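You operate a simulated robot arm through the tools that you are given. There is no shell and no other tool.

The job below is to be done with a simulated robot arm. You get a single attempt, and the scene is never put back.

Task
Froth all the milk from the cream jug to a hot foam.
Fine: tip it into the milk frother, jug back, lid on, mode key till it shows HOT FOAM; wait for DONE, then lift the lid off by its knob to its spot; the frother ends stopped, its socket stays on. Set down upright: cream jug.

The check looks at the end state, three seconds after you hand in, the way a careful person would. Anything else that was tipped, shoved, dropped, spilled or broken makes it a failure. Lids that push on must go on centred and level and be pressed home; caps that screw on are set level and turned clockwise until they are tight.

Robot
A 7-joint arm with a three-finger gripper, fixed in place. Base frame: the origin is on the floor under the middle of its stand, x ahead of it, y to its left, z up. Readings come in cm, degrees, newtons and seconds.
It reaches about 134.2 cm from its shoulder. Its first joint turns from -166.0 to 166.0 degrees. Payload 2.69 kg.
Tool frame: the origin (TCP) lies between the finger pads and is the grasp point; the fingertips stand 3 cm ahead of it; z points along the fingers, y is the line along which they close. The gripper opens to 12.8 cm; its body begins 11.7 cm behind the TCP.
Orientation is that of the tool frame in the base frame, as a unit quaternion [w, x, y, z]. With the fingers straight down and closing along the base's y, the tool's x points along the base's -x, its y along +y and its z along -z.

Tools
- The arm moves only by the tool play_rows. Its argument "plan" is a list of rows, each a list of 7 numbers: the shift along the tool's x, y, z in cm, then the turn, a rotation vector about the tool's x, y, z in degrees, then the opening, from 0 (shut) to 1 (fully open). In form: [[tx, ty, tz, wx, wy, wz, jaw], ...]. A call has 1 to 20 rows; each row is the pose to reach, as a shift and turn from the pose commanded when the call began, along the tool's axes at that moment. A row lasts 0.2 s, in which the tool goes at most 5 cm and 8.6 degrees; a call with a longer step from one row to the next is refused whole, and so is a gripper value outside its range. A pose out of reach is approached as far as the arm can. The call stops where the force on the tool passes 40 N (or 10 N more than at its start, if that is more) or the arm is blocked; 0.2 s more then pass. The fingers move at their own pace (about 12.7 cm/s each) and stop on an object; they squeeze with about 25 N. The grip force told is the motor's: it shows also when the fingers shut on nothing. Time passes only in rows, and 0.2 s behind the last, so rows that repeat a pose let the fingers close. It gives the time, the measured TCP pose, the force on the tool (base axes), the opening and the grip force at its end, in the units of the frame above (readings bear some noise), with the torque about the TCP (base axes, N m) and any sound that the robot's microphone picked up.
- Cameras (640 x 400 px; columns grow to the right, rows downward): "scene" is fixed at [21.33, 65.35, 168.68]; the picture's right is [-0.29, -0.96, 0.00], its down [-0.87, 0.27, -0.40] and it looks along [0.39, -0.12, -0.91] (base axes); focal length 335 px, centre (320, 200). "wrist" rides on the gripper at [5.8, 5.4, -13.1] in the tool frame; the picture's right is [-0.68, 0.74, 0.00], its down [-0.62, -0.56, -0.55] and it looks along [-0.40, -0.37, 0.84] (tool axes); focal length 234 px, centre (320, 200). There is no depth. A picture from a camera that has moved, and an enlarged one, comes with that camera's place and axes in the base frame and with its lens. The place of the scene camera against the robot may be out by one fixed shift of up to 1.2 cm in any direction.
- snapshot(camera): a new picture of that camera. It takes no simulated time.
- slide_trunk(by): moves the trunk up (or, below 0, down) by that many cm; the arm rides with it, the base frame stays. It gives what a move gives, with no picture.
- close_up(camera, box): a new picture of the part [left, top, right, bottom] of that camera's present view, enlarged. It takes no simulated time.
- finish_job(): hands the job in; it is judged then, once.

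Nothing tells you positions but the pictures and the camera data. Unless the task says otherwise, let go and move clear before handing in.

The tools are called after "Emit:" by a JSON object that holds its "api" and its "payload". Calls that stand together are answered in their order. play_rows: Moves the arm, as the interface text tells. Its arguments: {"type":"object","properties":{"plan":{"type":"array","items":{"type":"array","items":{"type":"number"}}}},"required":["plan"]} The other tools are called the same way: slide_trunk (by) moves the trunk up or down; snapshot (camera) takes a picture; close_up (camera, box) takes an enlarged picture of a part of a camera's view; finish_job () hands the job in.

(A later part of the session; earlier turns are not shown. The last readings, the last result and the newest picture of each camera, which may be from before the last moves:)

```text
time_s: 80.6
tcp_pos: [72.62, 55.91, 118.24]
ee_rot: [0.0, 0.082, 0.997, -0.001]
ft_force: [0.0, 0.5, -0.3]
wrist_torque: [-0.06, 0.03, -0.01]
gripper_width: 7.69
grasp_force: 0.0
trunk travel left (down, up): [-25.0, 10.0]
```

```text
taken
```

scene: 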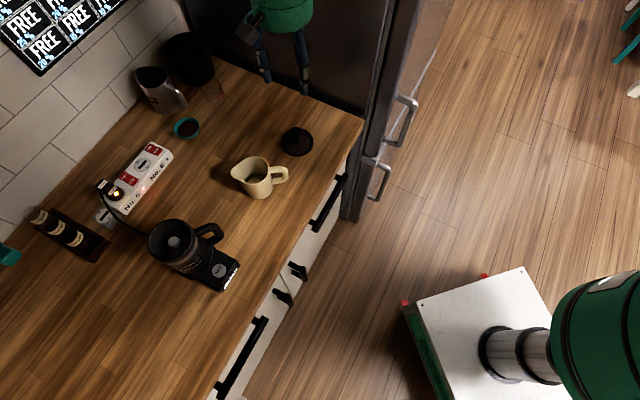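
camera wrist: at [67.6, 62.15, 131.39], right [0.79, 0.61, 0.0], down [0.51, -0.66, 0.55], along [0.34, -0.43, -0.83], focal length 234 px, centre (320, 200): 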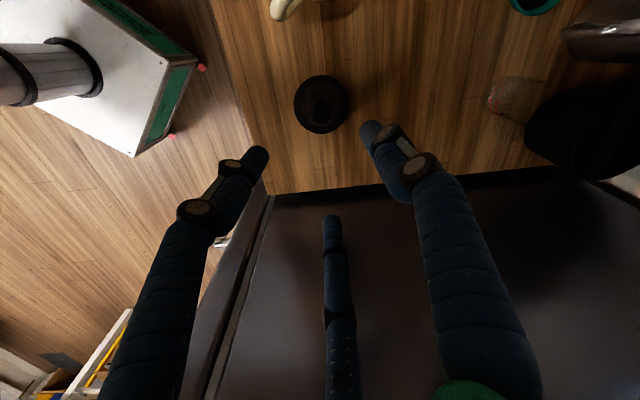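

The hand points straight down over the lid. I'll zoom in on the lid to centre on the knob.

Emit:
{"api": "close_up", "payload": {"camera": "wrist", "box": [280, 60, 370, 150]}}

Emit:
{"api": "close_up", "payload": {"camera": "scene", "box": [260, 110, 330, 170]}}

```text
4.44 times, centred on (325, 105) of wrist
camera zoom: at [67.6, 62.15, 131.39], right [0.79, 0.61, 0.0], down [0.51, -0.66, 0.55], along [0.34, -0.43, -0.83], focal length 1041 px, centre (298, 622)
```

zoom: 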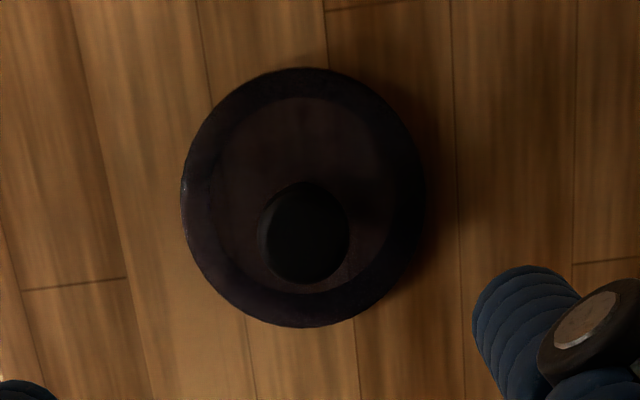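

```text
6.67 times, centred on (295, 140) of scene
camera zoom: at [21.33, 65.35, 168.68], right [-0.29, -0.96, 0.0], down [-0.87, 0.27, -0.4], along [0.39, -0.12, -0.91], focal length 2234 px, centre (487, 600)
```

zoom: 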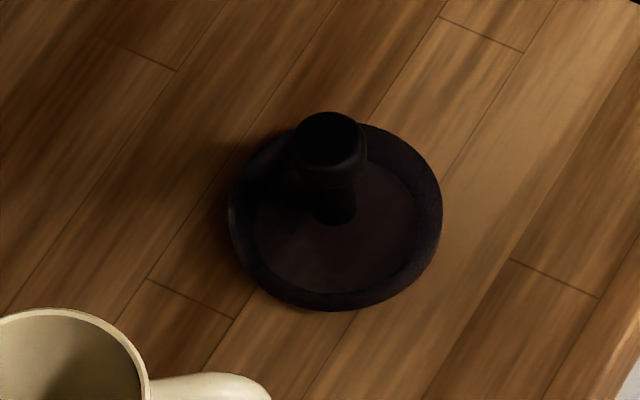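

Lid axis at (72.6, 56.3), head about 2.9 cm wide. I'll descend to just around the knob head first and check the alignment.

Emit:
{"api": "play_rows", "payload": {"plan": [[0.01, 0.05, 1.0, 0, 0, 0, 0.6], [0.02, 0.1, 3.0, 0, 0, 0, 0.6], [0.03, 0.15, 5.5, 0, 0, 0, 0.6], [0.04, 0.2, 8.0, 0, 0, 0, 0.6], [0.05, 0.25, 10.5, 0, 0, 0, 0.6], [0.06, 0.3, 13.0, 0, 0, 0, 0.6], [0.07, 0.35, 15.0, 0, 0, 0, 0.6], [0.08, 0.4, 17.0, 0, 0, 0, 0.6], [0.08, 0.43, 18.2, 0, 0, 0, 0.6], [0.08, 0.43, 18.2, 0, 0, 0, 0.6]]}}

Emit:
{"api": "snapshot", "payload": {"camera": "wrist"}}

Emit:
{"api": "close_up", "payload": {"camera": "scene", "box": [230, 70, 360, 180]}}

```text
time_s: 82.8
tcp_pos: [72.53, 56.26, 100.07]
ee_rot: [0.0, 0.083, 0.997, -0.001]
ft_force: [0.5, 0.2, -0.3]
wrist_torque: [-0.03, 0.01, -0.03]
gripper_width: 7.69
grasp_force: 0.1
trunk travel left (down, up): [-25.0, 10.0]
```

```text
taken
camera wrist: at [67.61, 62.47, 113.22], right [0.79, 0.61, 0.0], down [0.51, -0.66, 0.55], along [0.34, -0.43, -0.84], focal length 234 px, centre (320, 200)
```

wrist: 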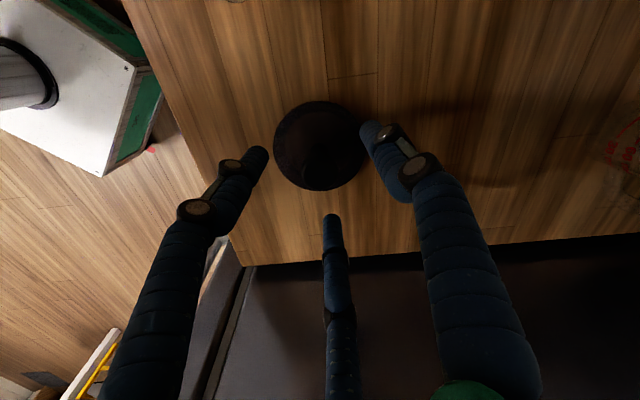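

```text
3.64 times, centred on (295, 125) of scene
camera zoom: at [21.33, 65.35, 168.68], right [-0.29, -0.96, 0.0], down [-0.87, 0.27, -0.4], along [0.39, -0.12, -0.91], focal length 1218 px, centre (411, 473)
```

zoom: 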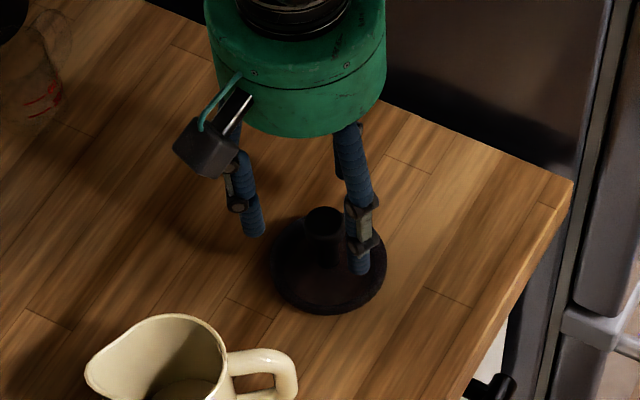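

Emit:
{"api": "close_up", "payload": {"camera": "wrist", "box": [230, 70, 410, 250]}}

```text
2.22 times, centred on (320, 160) of wrist
camera zoom: at [67.61, 62.47, 113.22], right [0.79, 0.61, 0.0], down [0.51, -0.66, 0.55], along [0.34, -0.43, -0.84], focal length 520 px, centre (320, 289)
```

zoom: 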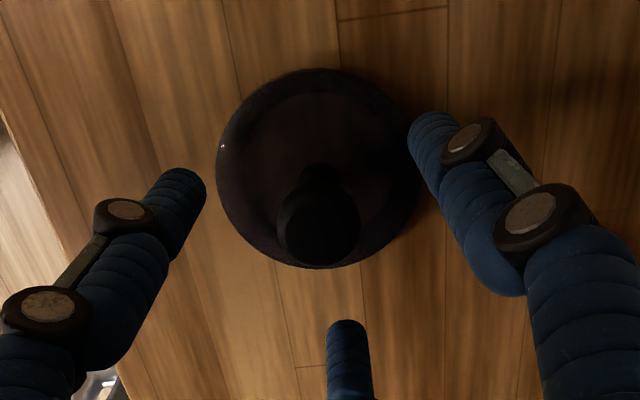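

The knob is centred between the fingertips, and I put its top at z≈96.3. I'll descend the last 3.7 cm and close on the knob head.

Emit:
{"api": "play_rows", "payload": {"plan": [[0, 0.05, 0.8, 0, 0, 0, 0.6], [0, 0.08, 1.8, 0, 0, 0, 0.6], [0, 0.08, 2.8, 0, 0, 0, 0.6], [0, 0.08, 3.4, 0, 0, 0, 0.6], [0, 0.08, 3.75, 0, 0, 0, 0.6], [0, 0.08, 3.75, 0, 0, 0, 0.6]]}}

Emit:
{"api": "close_up", "payload": {"camera": "wrist", "box": [230, 70, 410, 250]}}

Emit:
{"api": "close_up", "payload": {"camera": "scene", "box": [250, 100, 340, 180]}}

```text
time_s: 84.2
tcp_pos: [72.49, 56.26, 96.32]
ee_rot: [0.0, 0.083, 0.997, 0.0]
ft_force: [0.6, 0.6, 0.4]
wrist_torque: [0.01, 0.02, -0.01]
gripper_width: 7.69
grasp_force: 0.2
trunk travel left (down, up): [-25.0, 10.0]
```

```text
2.22 times, centred on (320, 160) of wrist
camera zoom: at [67.56, 62.55, 109.48], right [0.79, 0.61, 0.0], down [0.51, -0.66, 0.55], along [0.34, -0.43, -0.84], focal length 520 px, centre (320, 289)
```

zoom: 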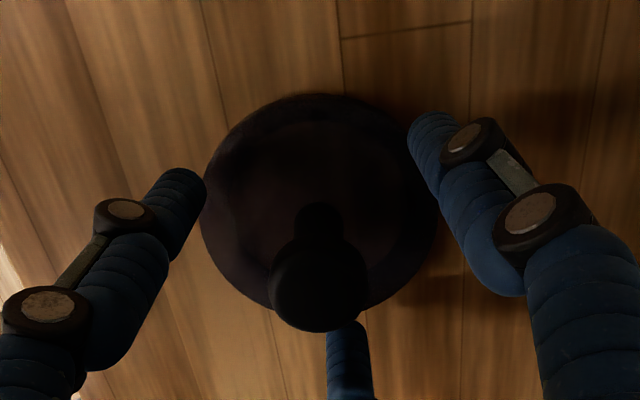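

```text
5.00 times, centred on (295, 140) of scene
camera zoom: at [21.33, 65.35, 168.68], right [-0.29, -0.96, 0.0], down [-0.87, 0.27, -0.4], along [0.39, -0.12, -0.91], focal length 1675 px, centre (445, 500)
```

zoom: 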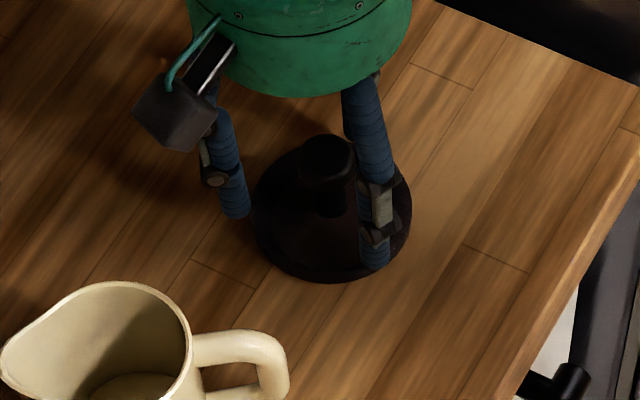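

The knob is centred. Closing on it gently.

Emit:
{"api": "play_rows", "payload": {"plan": [[0, 0, 0, 0, 0, 0, 0.5], [0, 0, 0, 0, 0, 0, 0.4], [0, 0, 0, 0, 0, 0, 0.34], [0, 0, 0, 0, 0, 0, 0.3], [0, 0, 0, 0, 0, 0, 0.26], [0, 0, 0, 0, 0, 0, 0.22], [0, 0, 0, 0, 0, 0, 0.18], [0, 0, 0, 0, 0, 0, 0.1], [0, 0, 0, 0, 0, 0, 0.0], [0, 0, 0, 0, 0, 0, 0.0]]}}

Emit:
{"api": "close_up", "payload": {"camera": "wrist", "box": [230, 70, 410, 250]}}

Emit:
{"api": "close_up", "payload": {"camera": "scene", "box": [250, 100, 340, 180]}}

```text
time_s: 86.4
tcp_pos: [72.48, 56.42, 96.39]
ee_rot: [0.0, 0.083, 0.997, 0.0]
ft_force: [0.3, -0.7, 0.3]
wrist_torque: [0.01, 0.0, 0.07]
gripper_width: 2.7
grasp_force: 25.3
trunk travel left (down, up): [-25.0, 10.0]
```

```text
2.22 times, centred on (320, 160) of wrist
camera zoom: at [67.55, 62.55, 109.47], right [0.79, 0.61, 0.0], down [0.51, -0.66, 0.55], along [0.34, -0.43, -0.84], focal length 520 px, centre (320, 289)
```

zoom: 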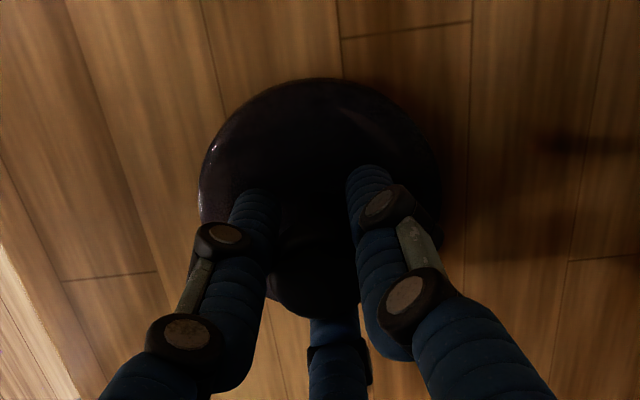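

```text
5.00 times, centred on (295, 140) of scene
camera zoom: at [21.33, 65.35, 168.68], right [-0.29, -0.96, 0.0], down [-0.87, 0.27, -0.4], along [0.39, -0.12, -0.91], focal length 1675 px, centre (445, 500)
```

zoom: 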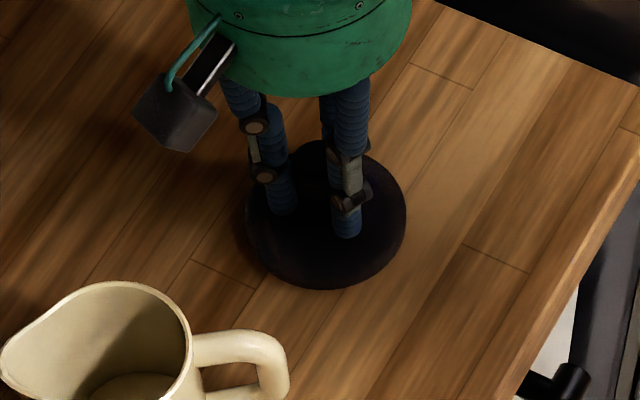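

The knob is gripped at 25 N, but the lid looks slightly shifted. Let me inspect more closely before lifting.

Emit:
{"api": "close_up", "payload": {"camera": "scene", "box": [280, 120, 325, 165]}}

Emit:
{"api": "close_up", "payload": {"camera": "wrist", "box": [270, 90, 370, 220]}}

```text
8.89 times, centred on (302, 142) of scene
camera zoom: at [21.33, 65.35, 168.68], right [-0.29, -0.96, 0.0], down [-0.87, 0.27, -0.4], along [0.39, -0.12, -0.91], focal length 2978 px, centre (476, 711)
```

zoom: 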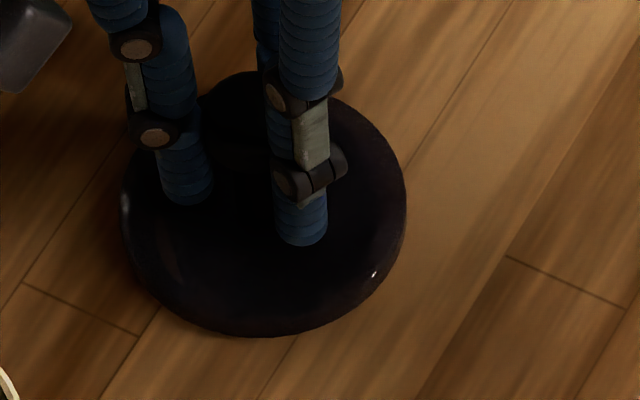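

```text
3.08 times, centred on (320, 155) of wrist
camera zoom: at [67.55, 62.55, 109.47], right [0.79, 0.61, 0.0], down [0.51, -0.66, 0.55], along [0.34, -0.43, -0.84], focal length 720 px, centre (320, 338)
```

zoom: 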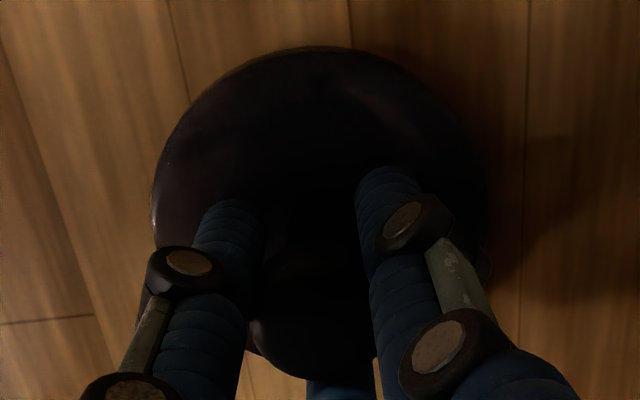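

The lid has tipped a few degrees because the knob was a few millimetres off the fingers' true centre. I'll release gently and re-measure before re-gripping.

Emit:
{"api": "play_rows", "payload": {"plan": [[0, 0, 0, 0, 0, 0, 0.1], [0, 0, 0, 0, 0, 0, 0.16], [0, 0, 0, 0, 0, 0, 0.2], [0, 0, 0, 0, 0, 0, 0.22], [0, 0, 0, 0, 0, 0, 0.24], [0, 0, 0, 0, 0, 0, 0.27], [0, 0, 0, 0, 0, 0, 0.32], [0, 0, 0, 0, 0, 0, 0.32]]}}

Emit:
{"api": "close_up", "payload": {"camera": "wrist", "box": [230, 70, 410, 250]}}

Emit:
{"api": "close_up", "payload": {"camera": "scene", "box": [280, 120, 325, 165]}}

```text
time_s: 88.2
tcp_pos: [72.6, 56.31, 96.34]
ee_rot: [0.0, 0.083, 0.997, 0.0]
ft_force: [0.3, 0.1, -0.2]
wrist_torque: [0.0, 0.0, 0.0]
gripper_width: 4.09
grasp_force: 0.0
trunk travel left (down, up): [-25.0, 10.0]
```

```text
2.22 times, centred on (320, 160) of wrist
camera zoom: at [67.56, 62.55, 109.48], right [0.79, 0.61, 0.0], down [0.51, -0.66, 0.55], along [0.34, -0.43, -0.84], focal length 520 px, centre (320, 289)
```

zoom: 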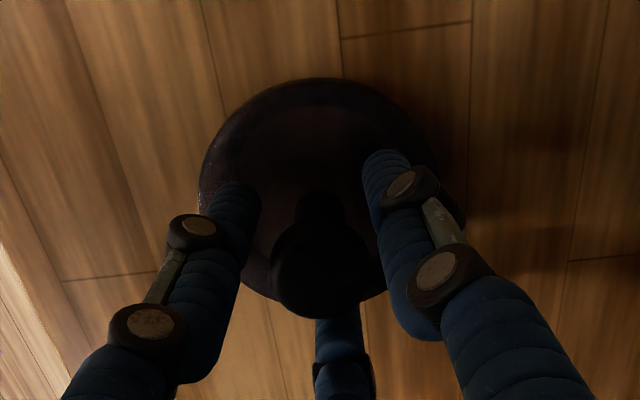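

```text
8.89 times, centred on (302, 142) of scene
camera zoom: at [21.33, 65.35, 168.68], right [-0.29, -0.96, 0.0], down [-0.87, 0.27, -0.4], along [0.39, -0.12, -0.91], focal length 2978 px, centre (476, 711)
```

zoom: 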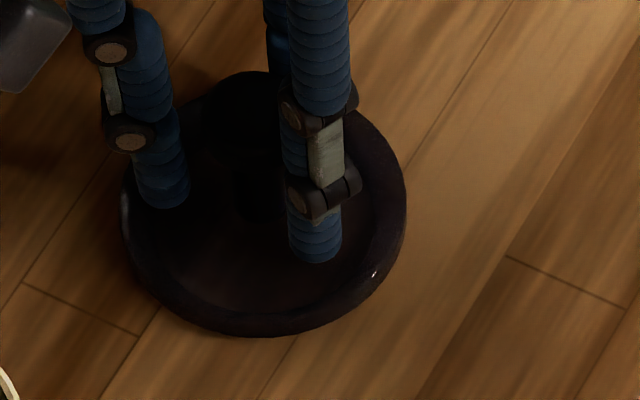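

The lid's outline didn't change on release, so it was only slid about 4–5 mm, flat, and is now centred in the fingers. I'll re-grip and lift a little to check that it hangs level.

Emit:
{"api": "play_rows", "payload": {"plan": [[0, 0, 0, 0, 0, 0, 0.27], [0, 0, 0, 0, 0, 0, 0.23], [0, 0, 0, 0, 0, 0, 0.2], [0, 0, 0, 0, 0, 0, 0.15], [0, 0, 0, 0, 0, 0, 0.05], [0, 0, 0, 0, 0, 0, 0.0], [0, 0, 0, 0, 0, 0, 0.0], [0, 0, -0.5, 0, 0, 0, 0.0], [0, 0, -1.5, 0, 0, 0, 0.0], [0, 0, -3.0, 0, 0, 0, 0.0], [0, 0, -4.5, 0, 0, 0, 0.0], [0, 0, -5.5, 0, 0, 0, 0.0], [0, 0, -6.0, 0, 0, 0, 0.0], [0, 0, -6.0, 0, 0, 0, 0.0]]}}

Emit:
{"api": "close_up", "payload": {"camera": "scene", "box": [250, 90, 340, 180]}}

Emit:
{"api": "close_up", "payload": {"camera": "wrist", "box": [230, 70, 410, 250]}}

```text
time_s: 91.2
tcp_pos: [72.59, 56.38, 102.27]
ee_rot: [0.002, 0.083, 0.997, 0.0]
ft_force: [-0.3, -0.7, -0.8]
wrist_torque: [0.02, 0.02, -0.02]
gripper_width: 2.73
grasp_force: 25.1
trunk travel left (down, up): [-25.0, 10.0]
```

```text
4.44 times, centred on (295, 135) of scene
camera zoom: at [21.33, 65.35, 168.68], right [-0.29, -0.96, 0.0], down [-0.87, 0.27, -0.4], along [0.39, -0.12, -0.91], focal length 1489 px, centre (431, 489)
```

zoom: 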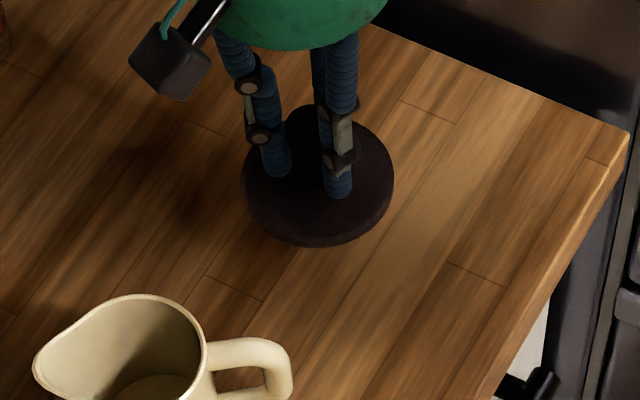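

```text
2.22 times, centred on (320, 160) of wrist
camera zoom: at [67.52, 62.58, 115.44], right [0.79, 0.61, 0.0], down [0.51, -0.66, 0.55], along [0.34, -0.43, -0.84], focal length 520 px, centre (320, 289)
```

zoom: 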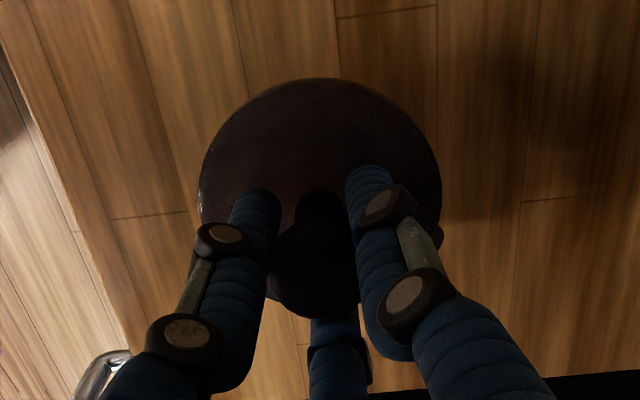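

The lid hangs level in the grip. I'll raise it and carry it over to above the frother.

Emit:
{"api": "play_rows", "payload": {"plan": [[0, 0, -1.0, 0, 0, 0, 0], [0, 0, -3.0, 0, 0, 0, 0], [0, 0, -5.5, 0, 0, 0, 0], [0, 0, -8.0, 0, 0, 0, 0], [0, 0, -10.5, 0, 0, 0, 0], [0, 0, -13.0, 0, 0, 0, 0], [0, 0, -15.5, 0, 0, 0, 0], [0, 0, -17.5, 0, 0, 0, 0], [0, 0, -19.0, 0, 0, 0, 0], [0, 0, -20.0, 0, 0, 0, 0]]}}

Emit:
{"api": "play_rows", "payload": {"plan": [[0.8, 0.7, -20.0, 0, 0, 0, 0]]}}

```text
time_s: 93.4
tcp_pos: [72.58, 56.32, 122.43]
ee_rot: [0.001, 0.082, 0.997, -0.001]
ft_force: [0.5, -0.3, -0.5]
wrist_torque: [0.03, -0.05, 0.03]
gripper_width: 2.7
grasp_force: 25.1
trunk travel left (down, up): [-25.0, 10.0]
```

```text
refused: row 1 steps farther than a row can; nothing moved
```

The lid is at z≈122; the second call was refused and nothing moved (a slip on my side). Now the sideways carry.

Emit:
{"api": "play_rows", "payload": {"plan": [[0.7, 0.64, 0, 0, 0, 0, 0], [2.2, 2.02, 0, 0, 0, 0, 0], [4.2, 3.86, 0, 0, 0, 0, 0], [6.3, 5.8, 0, 0, 0, 0, 0], [8.4, 7.73, 0, 0, 0, 0, 0], [10.5, 9.66, 0, 0, 0, 0, 0], [12.6, 11.59, 0, 0, 0, 0, 0], [14.7, 13.52, 0, 0, 0, 0, 0], [16.8, 15.45, 0, 0, 0, 0, 0], [18.9, 17.38, 0, 0, 0, 0, 0], [21.0, 19.32, 0, 0, 0, 0, 0], [23.1, 21.25, 0, 0, 0, 0, 0], [25.2, 23.18, 0, 0, 0, 0, 0], [27.0, 24.83, 0, 0, 0, 0, 0], [28.1, 25.85, 0, 0, 0, 0, 0], [28.55, 26.26, 0, 0, 0, 0, 0], [28.55, 26.26, 0, 0, 0, 0, 0]]}}

Emit:
{"api": "snapshot", "payload": {"camera": "wrist"}}

Emit:
{"api": "snapshot", "payload": {"camera": "scene"}}

```text
time_s: 97.0
tcp_pos: [48.69, 86.89, 122.27]
ee_rot: [0.0, 0.083, 0.997, 0.0]
ft_force: [-0.6, 0.0, 0.5]
wrist_torque: [0.02, 0.0, 0.0]
gripper_width: 2.69
grasp_force: 24.8
trunk travel left (down, up): [-25.0, 10.0]
```

```text
taken
camera wrist: at [43.67, 93.22, 135.4], right [0.79, 0.61, 0.0], down [0.51, -0.66, 0.55], along [0.34, -0.43, -0.84], focal length 234 px, centre (320, 200)
```

wrist: 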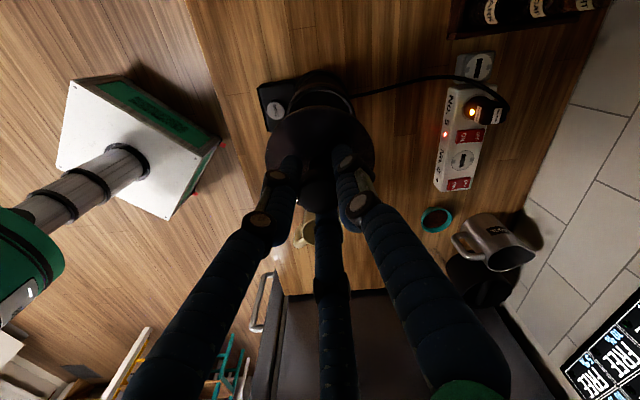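

```text
taken
```

scene: 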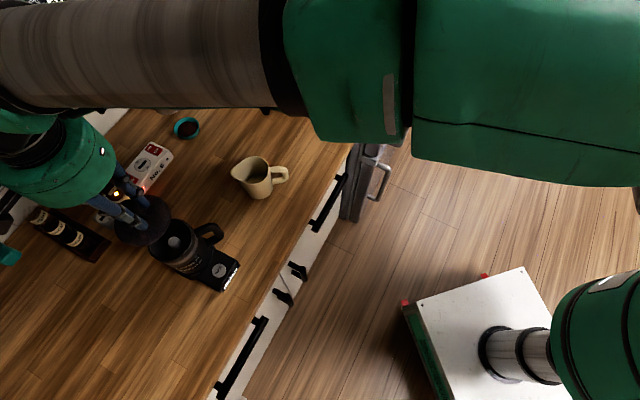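

Emit:
{"api": "close_up", "payload": {"camera": "wrist", "box": [240, 50, 400, 230]}}

Emit:
{"api": "close_up", "payload": {"camera": "scene", "box": [90, 170, 260, 300]}}

```text
2.22 times, centred on (320, 140) of wrist
camera zoom: at [43.67, 93.22, 135.4], right [0.79, 0.61, 0.0], down [0.51, -0.66, 0.55], along [0.34, -0.43, -0.84], focal length 520 px, centre (320, 333)
```

zoom: 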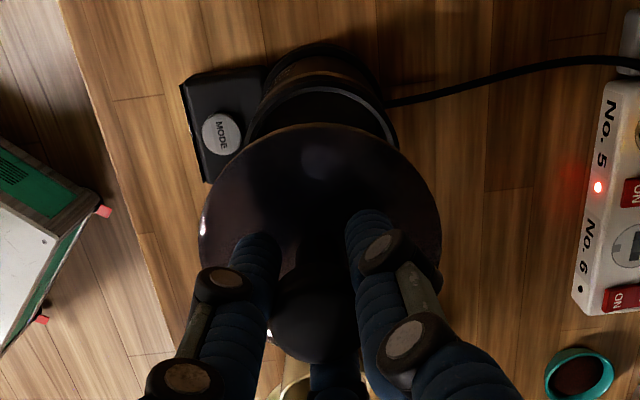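

```text
3.08 times, centred on (175, 235) of scene
camera zoom: at [21.33, 65.35, 168.68], right [-0.29, -0.96, 0.0], down [-0.87, 0.27, -0.4], along [0.39, -0.12, -0.91], focal length 1031 px, centre (766, 92)
```

zoom: 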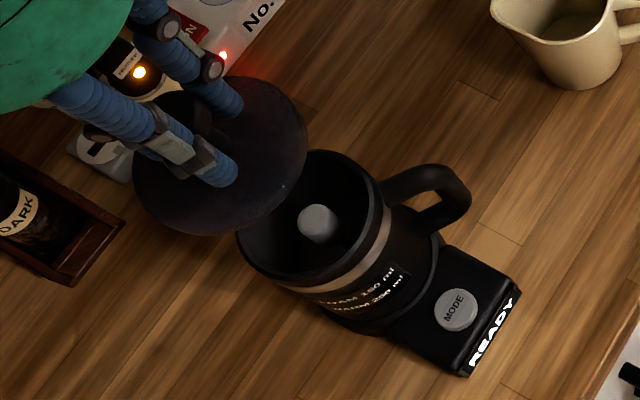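

Emit:
{"api": "close_up", "payload": {"camera": "wrist", "box": [280, 60, 370, 130]}}

```text
5.71 times, centred on (325, 95) of wrist
camera zoom: at [43.67, 93.22, 135.4], right [0.79, 0.61, 0.0], down [0.51, -0.66, 0.55], along [0.34, -0.43, -0.84], focal length 1338 px, centre (291, 800)
```

zoom: 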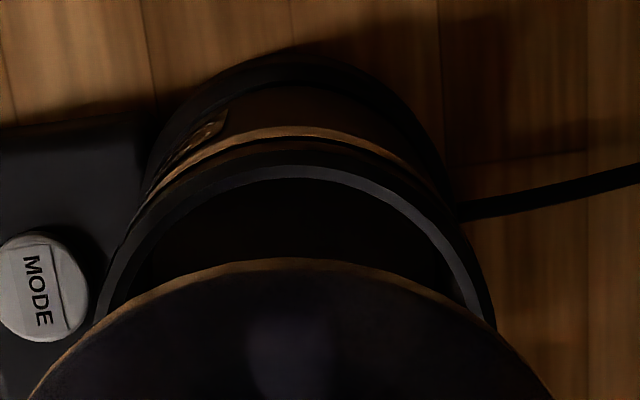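

Comparing lid and rim arcs in the wrist view, the frother's axis is about 0.4 cm further along the camera's view direction than the lid. I'll correct that while lowering to about 3 cm above the rim, then re-check.

Emit:
{"api": "play_rows", "payload": {"plan": [[-0.05, -0.05, 0.8, 0, 0, 0, 0], [-0.12, -0.1, 2.2, 0, 0, 0, 0], [-0.18, -0.16, 3.7, 0, 0, 0, 0], [-0.25, -0.22, 5.2, 0, 0, 0, 0], [-0.31, -0.28, 6.5, 0, 0, 0, 0], [-0.31, -0.28, 7.2, 0, 0, 0, 0], [-0.31, -0.28, 7.2, 0, 0, 0, 0]]}}

Emit:
{"api": "close_up", "payload": {"camera": "wrist", "box": [270, 70, 370, 150]}}

Emit:
{"api": "close_up", "payload": {"camera": "scene", "box": [120, 190, 230, 280]}}

```text
time_s: 98.6
tcp_pos: [48.9, 86.61, 114.92]
ee_rot: [0.0, 0.083, 0.997, 0.0]
ft_force: [-0.3, 0.4, -1.0]
wrist_torque: [0.01, 0.01, 0.0]
gripper_width: 2.66
grasp_force: 25.4
trunk travel left (down, up): [-25.0, 10.0]
```

```text
5.00 times, centred on (320, 110) of wrist
camera zoom: at [43.94, 92.87, 128.16], right [0.79, 0.61, 0.0], down [0.51, -0.66, 0.55], along [0.34, -0.43, -0.84], focal length 1171 px, centre (320, 650)
```

zoom: 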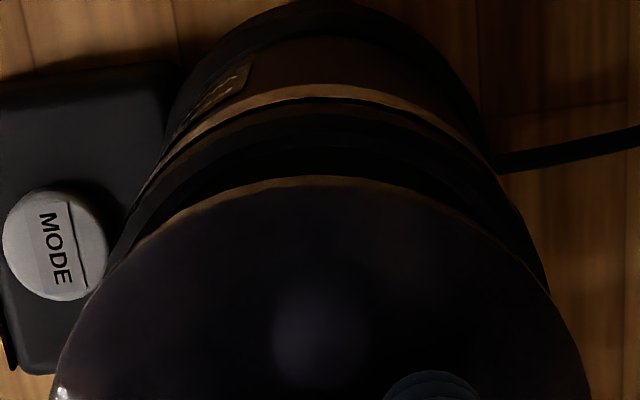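

```text
4.44 times, centred on (175, 235) of scene
camera zoom: at [21.33, 65.35, 168.68], right [-0.29, -0.96, 0.0], down [-0.87, 0.27, -0.4], along [0.39, -0.12, -0.91], focal length 1489 px, centre (964, 44)
```

zoom: 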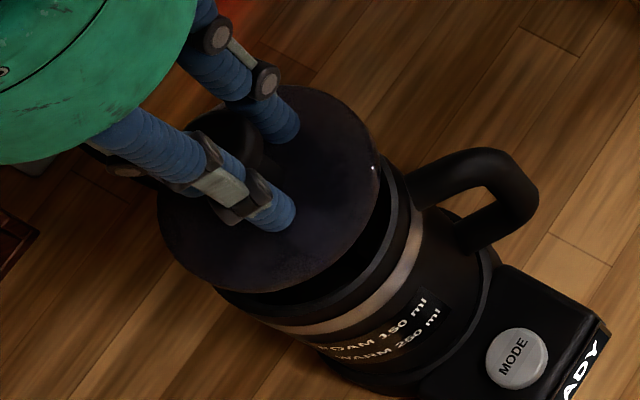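

Emit:
{"api": "close_up", "payload": {"camera": "wrist", "box": [300, 75, 350, 115]}}

Emit:
{"api": "close_up", "payload": {"camera": "scene", "box": [150, 215, 210, 265]}}

```text
10.00 times, centred on (325, 95) of wrist
camera zoom: at [43.94, 92.87, 128.16], right [0.79, 0.61, 0.0], down [0.51, -0.66, 0.55], along [0.34, -0.43, -0.84], focal length 2342 px, centre (270, 1250)
```

zoom: 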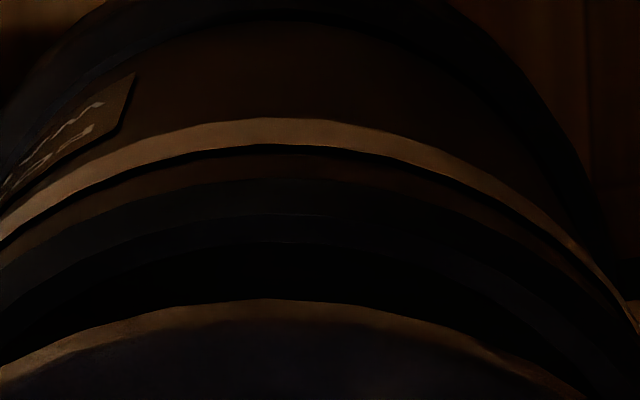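

```text
8.00 times, centred on (180, 240) of scene
camera zoom: at [21.33, 65.35, 168.68], right [-0.29, -0.96, 0.0], down [-0.87, 0.27, -0.4], along [0.39, -0.12, -0.91], focal length 2681 px, centre (1440, -120)
```

zoom: 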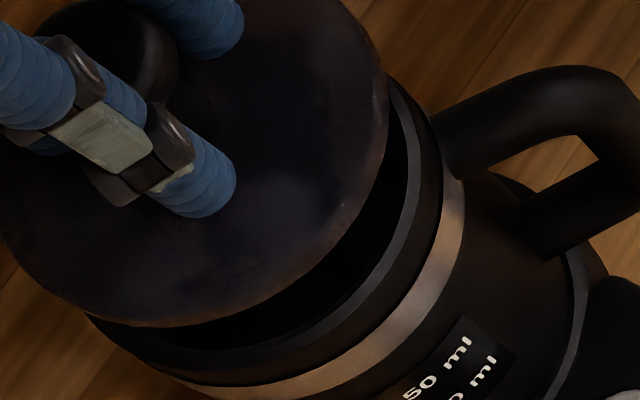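

The lid and rim now look concentric in the wrist view. I'll lower to just above the rim and check once more.

Emit:
{"api": "play_rows", "payload": {"plan": [[0, 0, 0.5, 0, 0, 0, 0], [0, 0, 1.1, 0, 0, 0, 0], [0, 0, 1.7, 0, 0, 0, 0], [0, 0, 2.1, 0, 0, 0, 0], [0, 0, 2.1, 0, 0, 0, 0]]}}

Emit:
{"api": "close_up", "payload": {"camera": "wrist", "box": [270, 80, 370, 160]}}

Emit:
{"api": "close_up", "payload": {"camera": "scene", "box": [140, 205, 220, 270]}}

```text
time_s: 99.8
tcp_pos: [48.84, 86.89, 112.96]
ee_rot: [0.001, 0.082, 0.997, 0.0]
ft_force: [-0.4, -1.0, -1.1]
wrist_torque: [0.03, -0.02, 0.05]
gripper_width: 2.67
grasp_force: 24.8
trunk travel left (down, up): [-25.0, 10.0]
```

```text
5.00 times, centred on (320, 120) of wrist
camera zoom: at [43.97, 92.9, 126.09], right [0.79, 0.61, 0.0], down [0.51, -0.66, 0.55], along [0.34, -0.43, -0.84], focal length 1171 px, centre (320, 600)
```

zoom: 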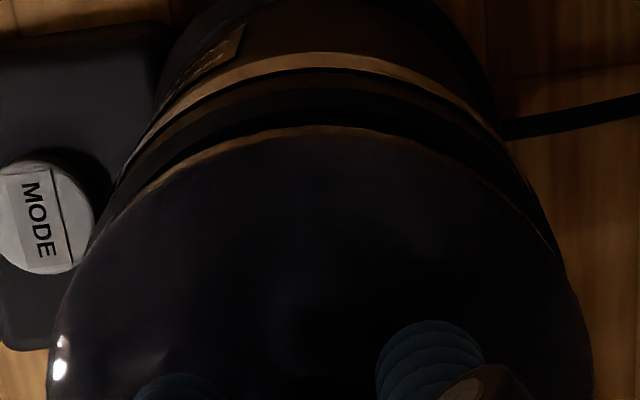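

```text
6.15 times, centred on (180, 238) of scene
camera zoom: at [21.33, 65.35, 168.68], right [-0.29, -0.96, 0.0], down [-0.87, 0.27, -0.4], along [0.39, -0.12, -0.91], focal length 2062 px, centre (1182, -31)
```

zoom: 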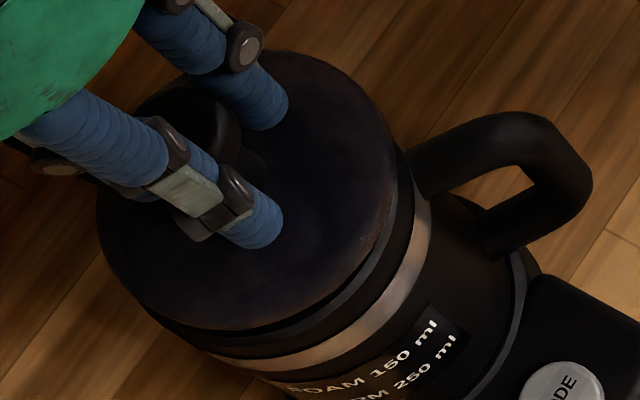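

Alignment looks good from both cameras. I'll lower slowly until contact.

Emit:
{"api": "play_rows", "payload": {"plan": [[0, 0, 0.15, 0, 0, 0, 0], [0, 0, 0.3, 0, 0, 0, 0], [0, 0, 0.45, 0, 0, 0, 0], [0, 0, 0.6, 0, 0, 0, 0], [0, 0, 0.7, 0, 0, 0, 0]]}}

Emit:
{"api": "close_up", "payload": {"camera": "scene", "box": [140, 205, 220, 270]}}

```text
time_s: 101.0
tcp_pos: [48.94, 86.66, 112.24]
ee_rot: [0.001, 0.082, 0.997, 0.0]
ft_force: [0.5, -0.1, -1.7]
wrist_torque: [0.03, 0.01, 0.04]
gripper_width: 2.7
grasp_force: 25.0
trunk travel left (down, up): [-25.0, 10.0]
```

```text
6.15 times, centred on (180, 238) of scene
camera zoom: at [21.33, 65.35, 168.68], right [-0.29, -0.96, 0.0], down [-0.87, 0.27, -0.4], along [0.39, -0.12, -0.91], focal length 2062 px, centre (1182, -31)
```

zoom: 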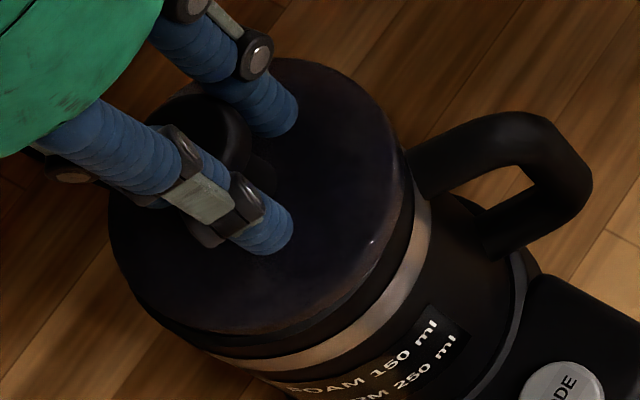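

No contact yet; the lid is just above the rim. Continuing down in small steps.

Emit:
{"api": "play_rows", "payload": {"plan": [[0, 0, 0.12, 0, 0, 0, 0], [0, 0, 0.24, 0, 0, 0, 0], [0, 0, 0.36, 0, 0, 0, 0], [0, 0, 0.48, 0, 0, 0, 0]]}}

Emit:
{"api": "close_up", "payload": {"camera": "scene", "box": [140, 205, 220, 270]}}

Emit:
{"api": "close_up", "payload": {"camera": "wrist", "box": [270, 80, 370, 160]}}

```text
time_s: 102.0
tcp_pos: [48.98, 86.77, 112.0]
ee_rot: [0.002, 0.083, 0.997, 0.002]
ft_force: [0.2, 2.2, 14.9]
wrist_torque: [-0.41, -0.1, 0.02]
gripper_width: 2.68
grasp_force: 24.8
trunk travel left (down, up): [-25.0, 10.0]
```

```text
6.15 times, centred on (180, 238) of scene
camera zoom: at [21.33, 65.35, 168.68], right [-0.29, -0.96, 0.0], down [-0.87, 0.27, -0.4], along [0.39, -0.12, -0.91], focal length 2062 px, centre (1182, -31)
```

zoom: 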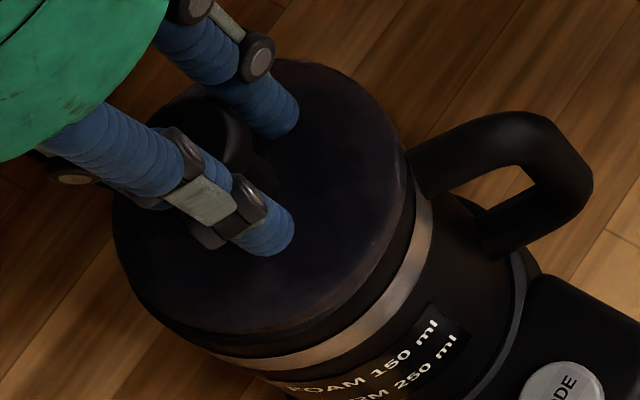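

```text
5.00 times, centred on (320, 120) of wrist
camera zoom: at [43.98, 92.87, 125.19], right [0.79, 0.61, 0.0], down [0.51, -0.66, 0.55], along [0.34, -0.43, -0.84], focal length 1171 px, centre (320, 600)
```

zoom: 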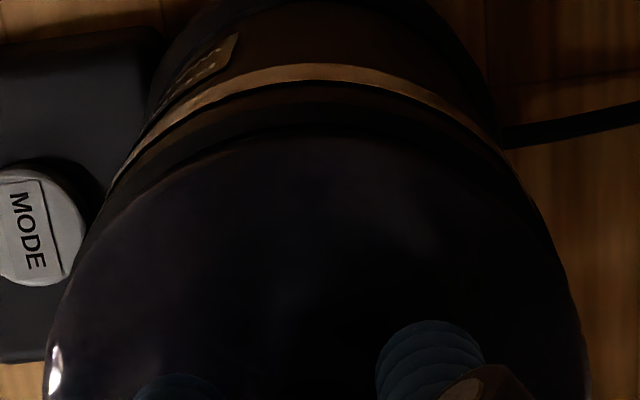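

The lid touches on its −y side first (torque shows it), so it's slightly off toward −y. I'll lift 0.6 cm, shift about 0.25 cm toward +y, and lower again.

Emit:
{"api": "play_rows", "payload": {"plan": [[0, 0, -0.4, 0, 0, 0, 0], [0, 0, -0.9, 0, 0, 0, 0], [0.05, 0.12, -0.9, 0, 0, 0, 0], [0.1, 0.24, -0.9, 0, 0, 0, 0], [0.1, 0.24, -0.7, 0, 0, 0, 0], [0.1, 0.24, -0.5, 0, 0, 0, 0], [0.1, 0.24, -0.35, 0, 0, 0, 0], [0.1, 0.24, -0.2, 0, 0, 0, 0], [0.1, 0.24, -0.1, 0, 0, 0, 0], [0.1, 0.24, 0.0, 0, 0, 0, 0]]}}

```text
time_s: 104.2
tcp_pos: [48.79, 86.85, 111.88]
ee_rot: [0.0, 0.083, 0.997, 0.0]
ft_force: [-1.2, -1.0, 0.0]
wrist_torque: [-0.02, -0.03, 0.0]
gripper_width: 2.67
grasp_force: 24.9
trunk travel left (down, up): [-25.0, 10.0]
```

No resistance now at the same height, so the shift helped. Continuing down.

Emit:
{"api": "play_rows", "payload": {"plan": [[0, 0, 0.1, 0, 0, 0, 0], [0, 0, 0.2, 0, 0, 0, 0], [0, 0, 0.3, 0, 0, 0, 0]]}}

Emit:
{"api": "close_up", "payload": {"camera": "scene", "box": [140, 205, 220, 270]}}

```text
time_s: 105.0
tcp_pos: [48.92, 86.83, 111.75]
ee_rot: [0.001, 0.082, 0.997, 0.0]
ft_force: [0.1, -0.9, 11.9]
wrist_torque: [0.42, 0.1, 0.01]
gripper_width: 2.67
grasp_force: 25.1
trunk travel left (down, up): [-25.0, 10.0]
```

```text
6.15 times, centred on (180, 238) of scene
camera zoom: at [21.33, 65.35, 168.68], right [-0.29, -0.96, 0.0], down [-0.87, 0.27, -0.4], along [0.39, -0.12, -0.91], focal length 2062 px, centre (1182, -31)
```

zoom: 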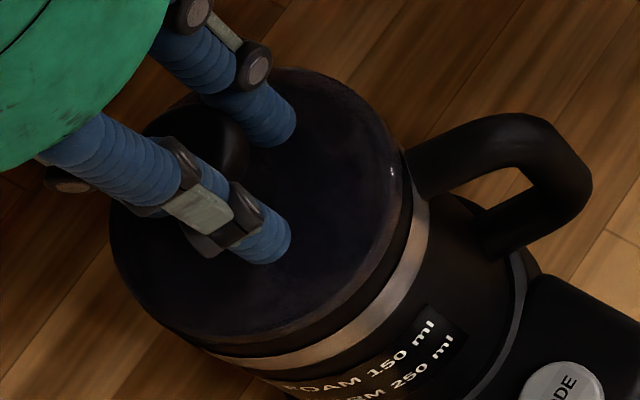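

Now it touches on the +y side, so the centre lies in between. I'll lift slightly, go back half the shift, and lower again.

Emit:
{"api": "play_rows", "payload": {"plan": [[0, 0, -0.3, 0, 0, 0, 0], [0, 0, -0.6, 0, 0, 0, 0], [-0.05, -0.12, -0.6, 0, 0, 0, 0], [-0.05, -0.12, -0.4, 0, 0, 0, 0], [-0.05, -0.12, -0.2, 0, 0, 0, 0], [-0.05, -0.12, -0.1, 0, 0, 0, 0], [-0.05, -0.12, 0.0, 0, 0, 0, 0]]}}

Emit:
{"api": "play_rows", "payload": {"plan": [[0, 0, 0.1, 0, 0, 0, 0], [0, 0, 0.1, 0, 0, 0, 0]]}}

```text
time_s: 106.6
tcp_pos: [49.01, 86.7, 111.62]
ee_rot: [0.002, 0.083, 0.997, 0.001]
ft_force: [-1.1, -0.7, 11.1]
wrist_torque: [0.39, 0.13, 0.05]
gripper_width: 2.68
grasp_force: 24.7
trunk travel left (down, up): [-25.0, 10.0]
```

```text
time_s: 107.2
tcp_pos: [48.85, 86.73, 111.63]
ee_rot: [0.002, 0.083, 0.997, 0.002]
ft_force: [0.8, -1.1, 19.5]
wrist_torque: [0.16, -0.09, 0.04]
gripper_width: 2.7
grasp_force: 25.0
trunk travel left (down, up): [-25.0, 10.0]
```

The contact is now nearly centred and even (20 N). I'll press down further to push the lid home.

Emit:
{"api": "play_rows", "payload": {"plan": [[0, 0, 0.08, 0, 0, 0, 0], [0, 0, 0.16, 0, 0, 0, 0], [0, 0, 0.2, 0, 0, 0, 0]]}}

Emit:
{"api": "close_up", "payload": {"camera": "scene", "box": [140, 205, 220, 270]}}

Emit:
{"api": "close_up", "payload": {"camera": "wrist", "box": [270, 80, 370, 160]}}

```text
time_s: 108.0
tcp_pos: [48.97, 86.75, 111.31]
ee_rot: [0.001, 0.083, 0.997, 0.001]
ft_force: [3.3, 1.6, 23.9]
wrist_torque: [0.07, -0.05, 0.07]
gripper_width: 2.7
grasp_force: 25.2
trunk travel left (down, up): [-25.0, 10.0]
```

```text
6.15 times, centred on (180, 238) of scene
camera zoom: at [21.33, 65.35, 168.68], right [-0.29, -0.96, 0.0], down [-0.87, 0.27, -0.4], along [0.39, -0.12, -0.91], focal length 2062 px, centre (1182, -31)
```

zoom: 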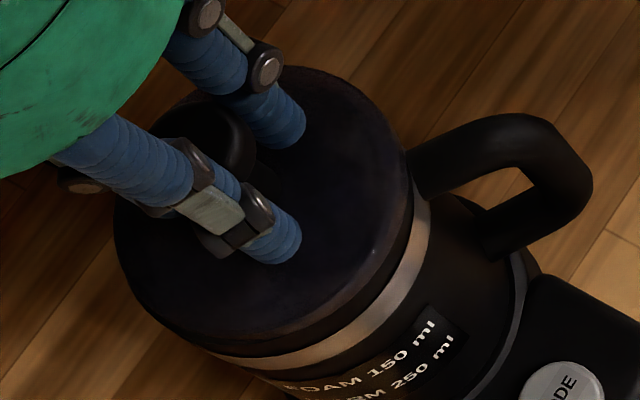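

```text
5.00 times, centred on (320, 120) of wrist
camera zoom: at [43.94, 92.93, 124.51], right [0.79, 0.61, 0.0], down [0.51, -0.66, 0.55], along [0.34, -0.43, -0.84], focal length 1171 px, centre (320, 600)
```

zoom: 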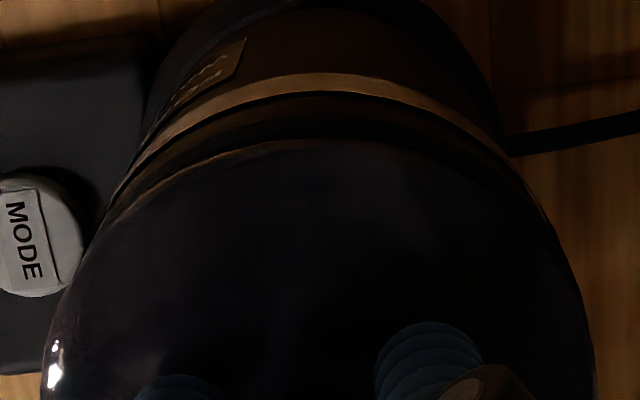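

The hand moved down further while the force is even (24 N), though the fingers may be sliding down the knob. I'll keep pressing toward the 40 N limit.

Emit:
{"api": "play_rows", "payload": {"plan": [[0, 0, 0.08, 0, 0, 0, 0], [0, 0, 0.16, 0, 0, 0, 0], [0, 0, 0.16, 0, 0, 0, 0]]}}

Emit:
{"api": "close_up", "payload": {"camera": "scene", "box": [140, 205, 220, 270]}}

Emit:
{"api": "close_up", "payload": {"camera": "wrist", "box": [230, 80, 410, 220]}}

```text
time_s: 108.8
tcp_pos: [48.9, 86.73, 111.18]
ee_rot: [0.001, 0.083, 0.997, 0.001]
ft_force: [4.3, 5.1, 22.9]
wrist_torque: [0.13, -0.13, 0.03]
gripper_width: 2.76
grasp_force: 25.3
trunk travel left (down, up): [-25.0, 10.0]
```

```text
6.15 times, centred on (180, 238) of scene
camera zoom: at [21.33, 65.35, 168.68], right [-0.29, -0.96, 0.0], down [-0.87, 0.27, -0.4], along [0.39, -0.12, -0.91], focal length 2062 px, centre (1182, -31)
```

zoom: 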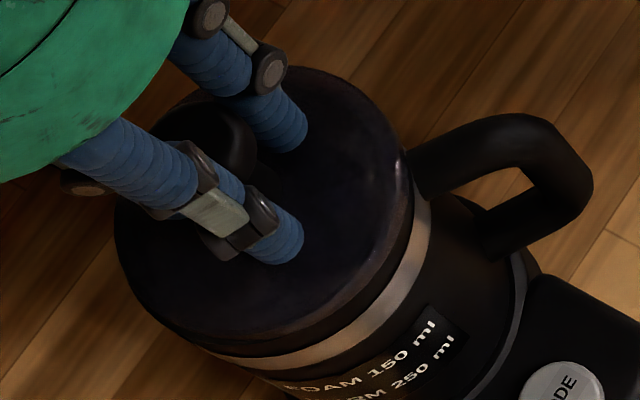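

```text
2.86 times, centred on (320, 150) of wrist
camera zoom: at [43.93, 92.91, 124.31], right [0.79, 0.61, 0.0], down [0.51, -0.66, 0.55], along [0.34, -0.43, -0.84], focal length 669 px, centre (320, 343)
```

zoom: 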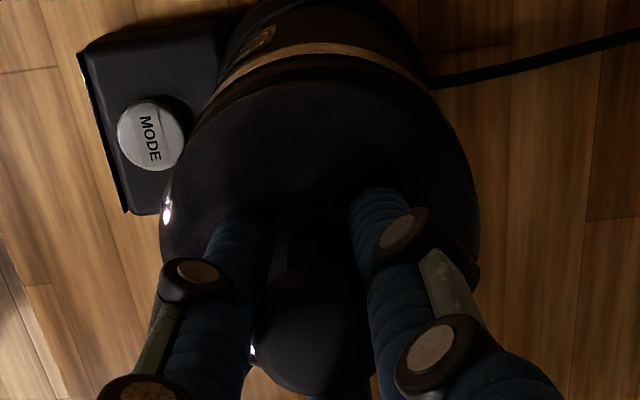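

The fingers are sliding on the knob at about 23 N. I'll let go, rise, and look at how the lid sits, then press on the knob's top with closed fingers.

Emit:
{"api": "play_rows", "payload": {"plan": [[0, 0, -0.15, 0, 0, 0, 0.1], [0, 0, -0.3, 0, 0, 0, 0.2], [0, 0, -0.3, 0, 0, 0, 0.3], [0, 0, -0.3, 0, 0, 0, 0.45], [0, 0, -0.3, 0, 0, 0, 0.55], [0, 0, -1.5, 0, 0, 0, 0.55], [0, 0, -3.5, 0, 0, 0, 0.55], [0, 0, -6.0, 0, 0, 0, 0.55], [0, 0, -8.0, 0, 0, 0, 0.55]]}}

Emit:
{"api": "close_up", "payload": {"camera": "scene", "box": [140, 205, 220, 270]}}

Emit:
{"api": "close_up", "payload": {"camera": "wrist", "box": [230, 60, 410, 220]}}

```text
time_s: 110.8
tcp_pos: [48.96, 86.8, 119.1]
ee_rot: [0.001, 0.083, 0.997, -0.001]
ft_force: [-0.1, -0.9, -0.4]
wrist_torque: [0.05, -0.03, -0.04]
gripper_width: 7.03
grasp_force: 0.1
trunk travel left (down, up): [-25.0, 10.0]
```

```text
6.15 times, centred on (180, 238) of scene
camera zoom: at [21.33, 65.35, 168.68], right [-0.29, -0.96, 0.0], down [-0.87, 0.27, -0.4], along [0.39, -0.12, -0.91], focal length 2062 px, centre (1182, -31)
```

zoom: 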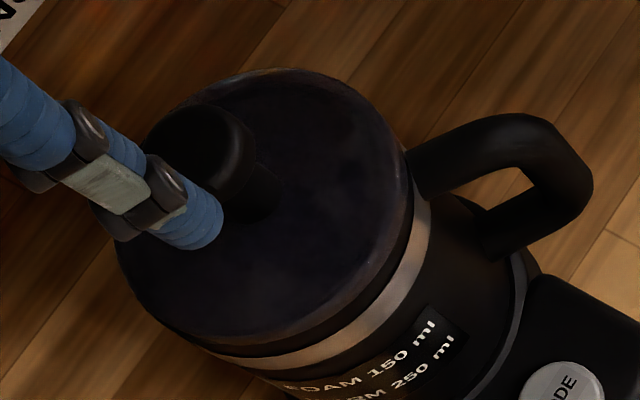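

```text
2.50 times, centred on (320, 140) of wrist
camera zoom: at [43.91, 93.03, 132.24], right [0.79, 0.61, 0.0], down [0.51, -0.66, 0.55], along [0.34, -0.43, -0.84], focal length 585 px, centre (320, 350)
```

zoom: 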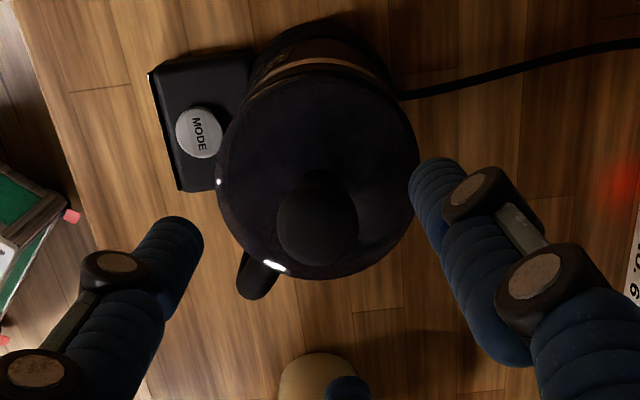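

Emit:
{"api": "close_up", "payload": {"camera": "scene", "box": [150, 210, 205, 255]}}

Emit:
{"api": "close_up", "payload": {"camera": "wrist", "box": [275, 60, 365, 145]}}

```text
8.89 times, centred on (178, 232) of scene
camera zoom: at [21.33, 65.35, 168.68], right [-0.29, -0.96, 0.0], down [-0.87, 0.27, -0.4], along [0.39, -0.12, -0.91], focal length 2978 px, centre (1587, -89)
```

zoom: 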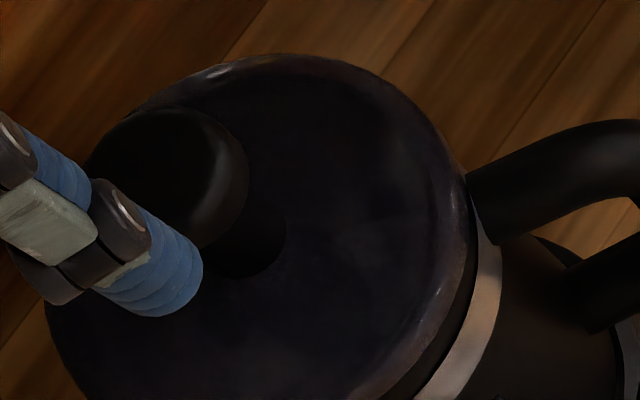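

```text
4.71 times, centred on (320, 102) of wrist
camera zoom: at [43.91, 93.03, 132.24], right [0.79, 0.61, 0.0], down [0.51, -0.66, 0.55], along [0.34, -0.43, -0.84], focal length 1102 px, centre (320, 659)
```

zoom: 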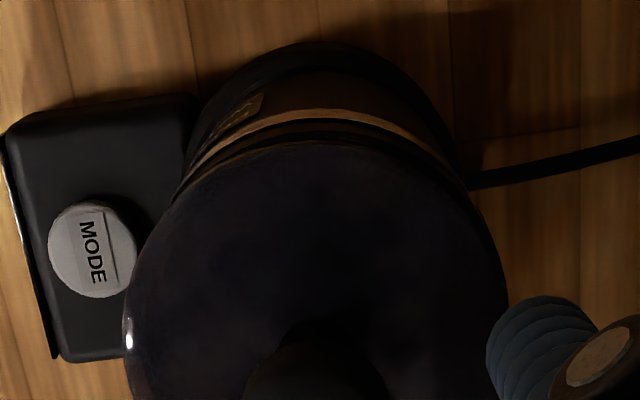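

Emit:
{"api": "close_up", "payload": {"camera": "wrist", "box": [290, 110, 350, 180]}}

Emit:
{"api": "close_up", "payload": {"camera": "scene", "box": [145, 205, 215, 265]}}

```text
5.71 times, centred on (320, 145) of wrist
camera zoom: at [43.91, 93.03, 132.24], right [0.79, 0.61, 0.0], down [0.51, -0.66, 0.55], along [0.34, -0.43, -0.84], focal length 1338 px, centre (320, 514)
```

zoom: 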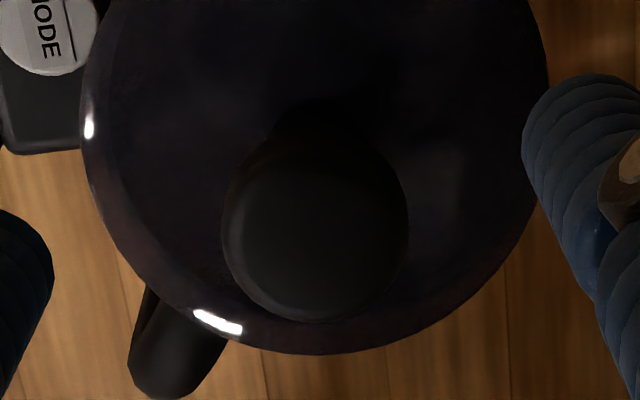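

```text
6.67 times, centred on (180, 235) of scene
camera zoom: at [21.33, 65.35, 168.68], right [-0.29, -0.96, 0.0], down [-0.87, 0.27, -0.4], along [0.39, -0.12, -0.91], focal length 2234 px, centre (1253, -33)
```

zoom: 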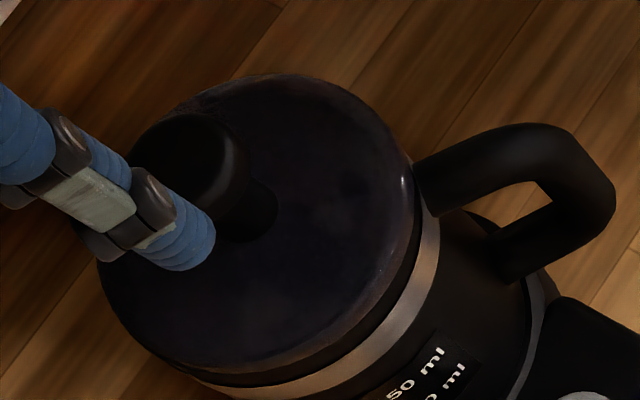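

The knob and lid are centred under the tool axis and level. I'll close the fingers and press down on the knob top.

Emit:
{"api": "play_rows", "payload": {"plan": [[0, 0, 0, 0, 0, 0, 0.3], [0, 0, 0, 0, 0, 0, 0.0], [0, 0, 0, 0, 0, 0, 0.0], [0, 0, 0, 0, 0, 0, 0.0], [0, 0, 0, 0, 0, 0, 0.0], [0, 0, 0.8, 0, 0, 0, 0], [0, 0, 1.6, 0, 0, 0, 0], [0, 0, 2.3, 0, 0, 0, 0], [0, 0, 2.8, 0, 0, 0, 0], [0, 0, 3.0, 0, 0, 0, 0]]}}

Emit:
{"api": "close_up", "payload": {"camera": "wrist", "box": [230, 60, 410, 240]}}

```text
time_s: 113.0
tcp_pos: [48.92, 86.81, 115.96]
ee_rot: [0.001, 0.083, 0.997, 0.0]
ft_force: [0.2, -0.3, -0.9]
wrist_torque: [0.01, 0.0, -0.02]
gripper_width: 0.21
grasp_force: 25.2
trunk travel left (down, up): [-25.0, 10.0]
```

```text
2.22 times, centred on (320, 150) of wrist
camera zoom: at [43.93, 93.03, 129.16], right [0.79, 0.61, 0.0], down [0.51, -0.66, 0.55], along [0.34, -0.43, -0.84], focal length 520 px, centre (320, 311)
```

zoom: 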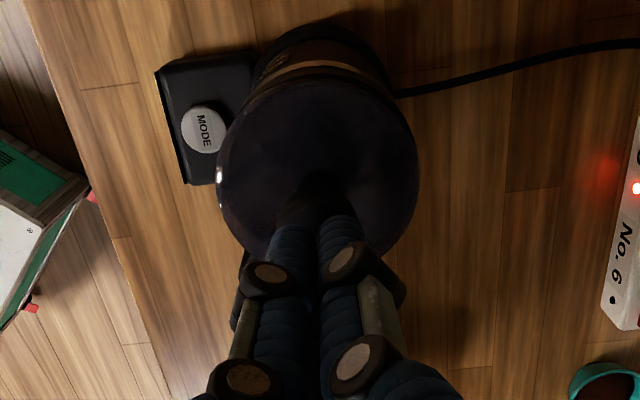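

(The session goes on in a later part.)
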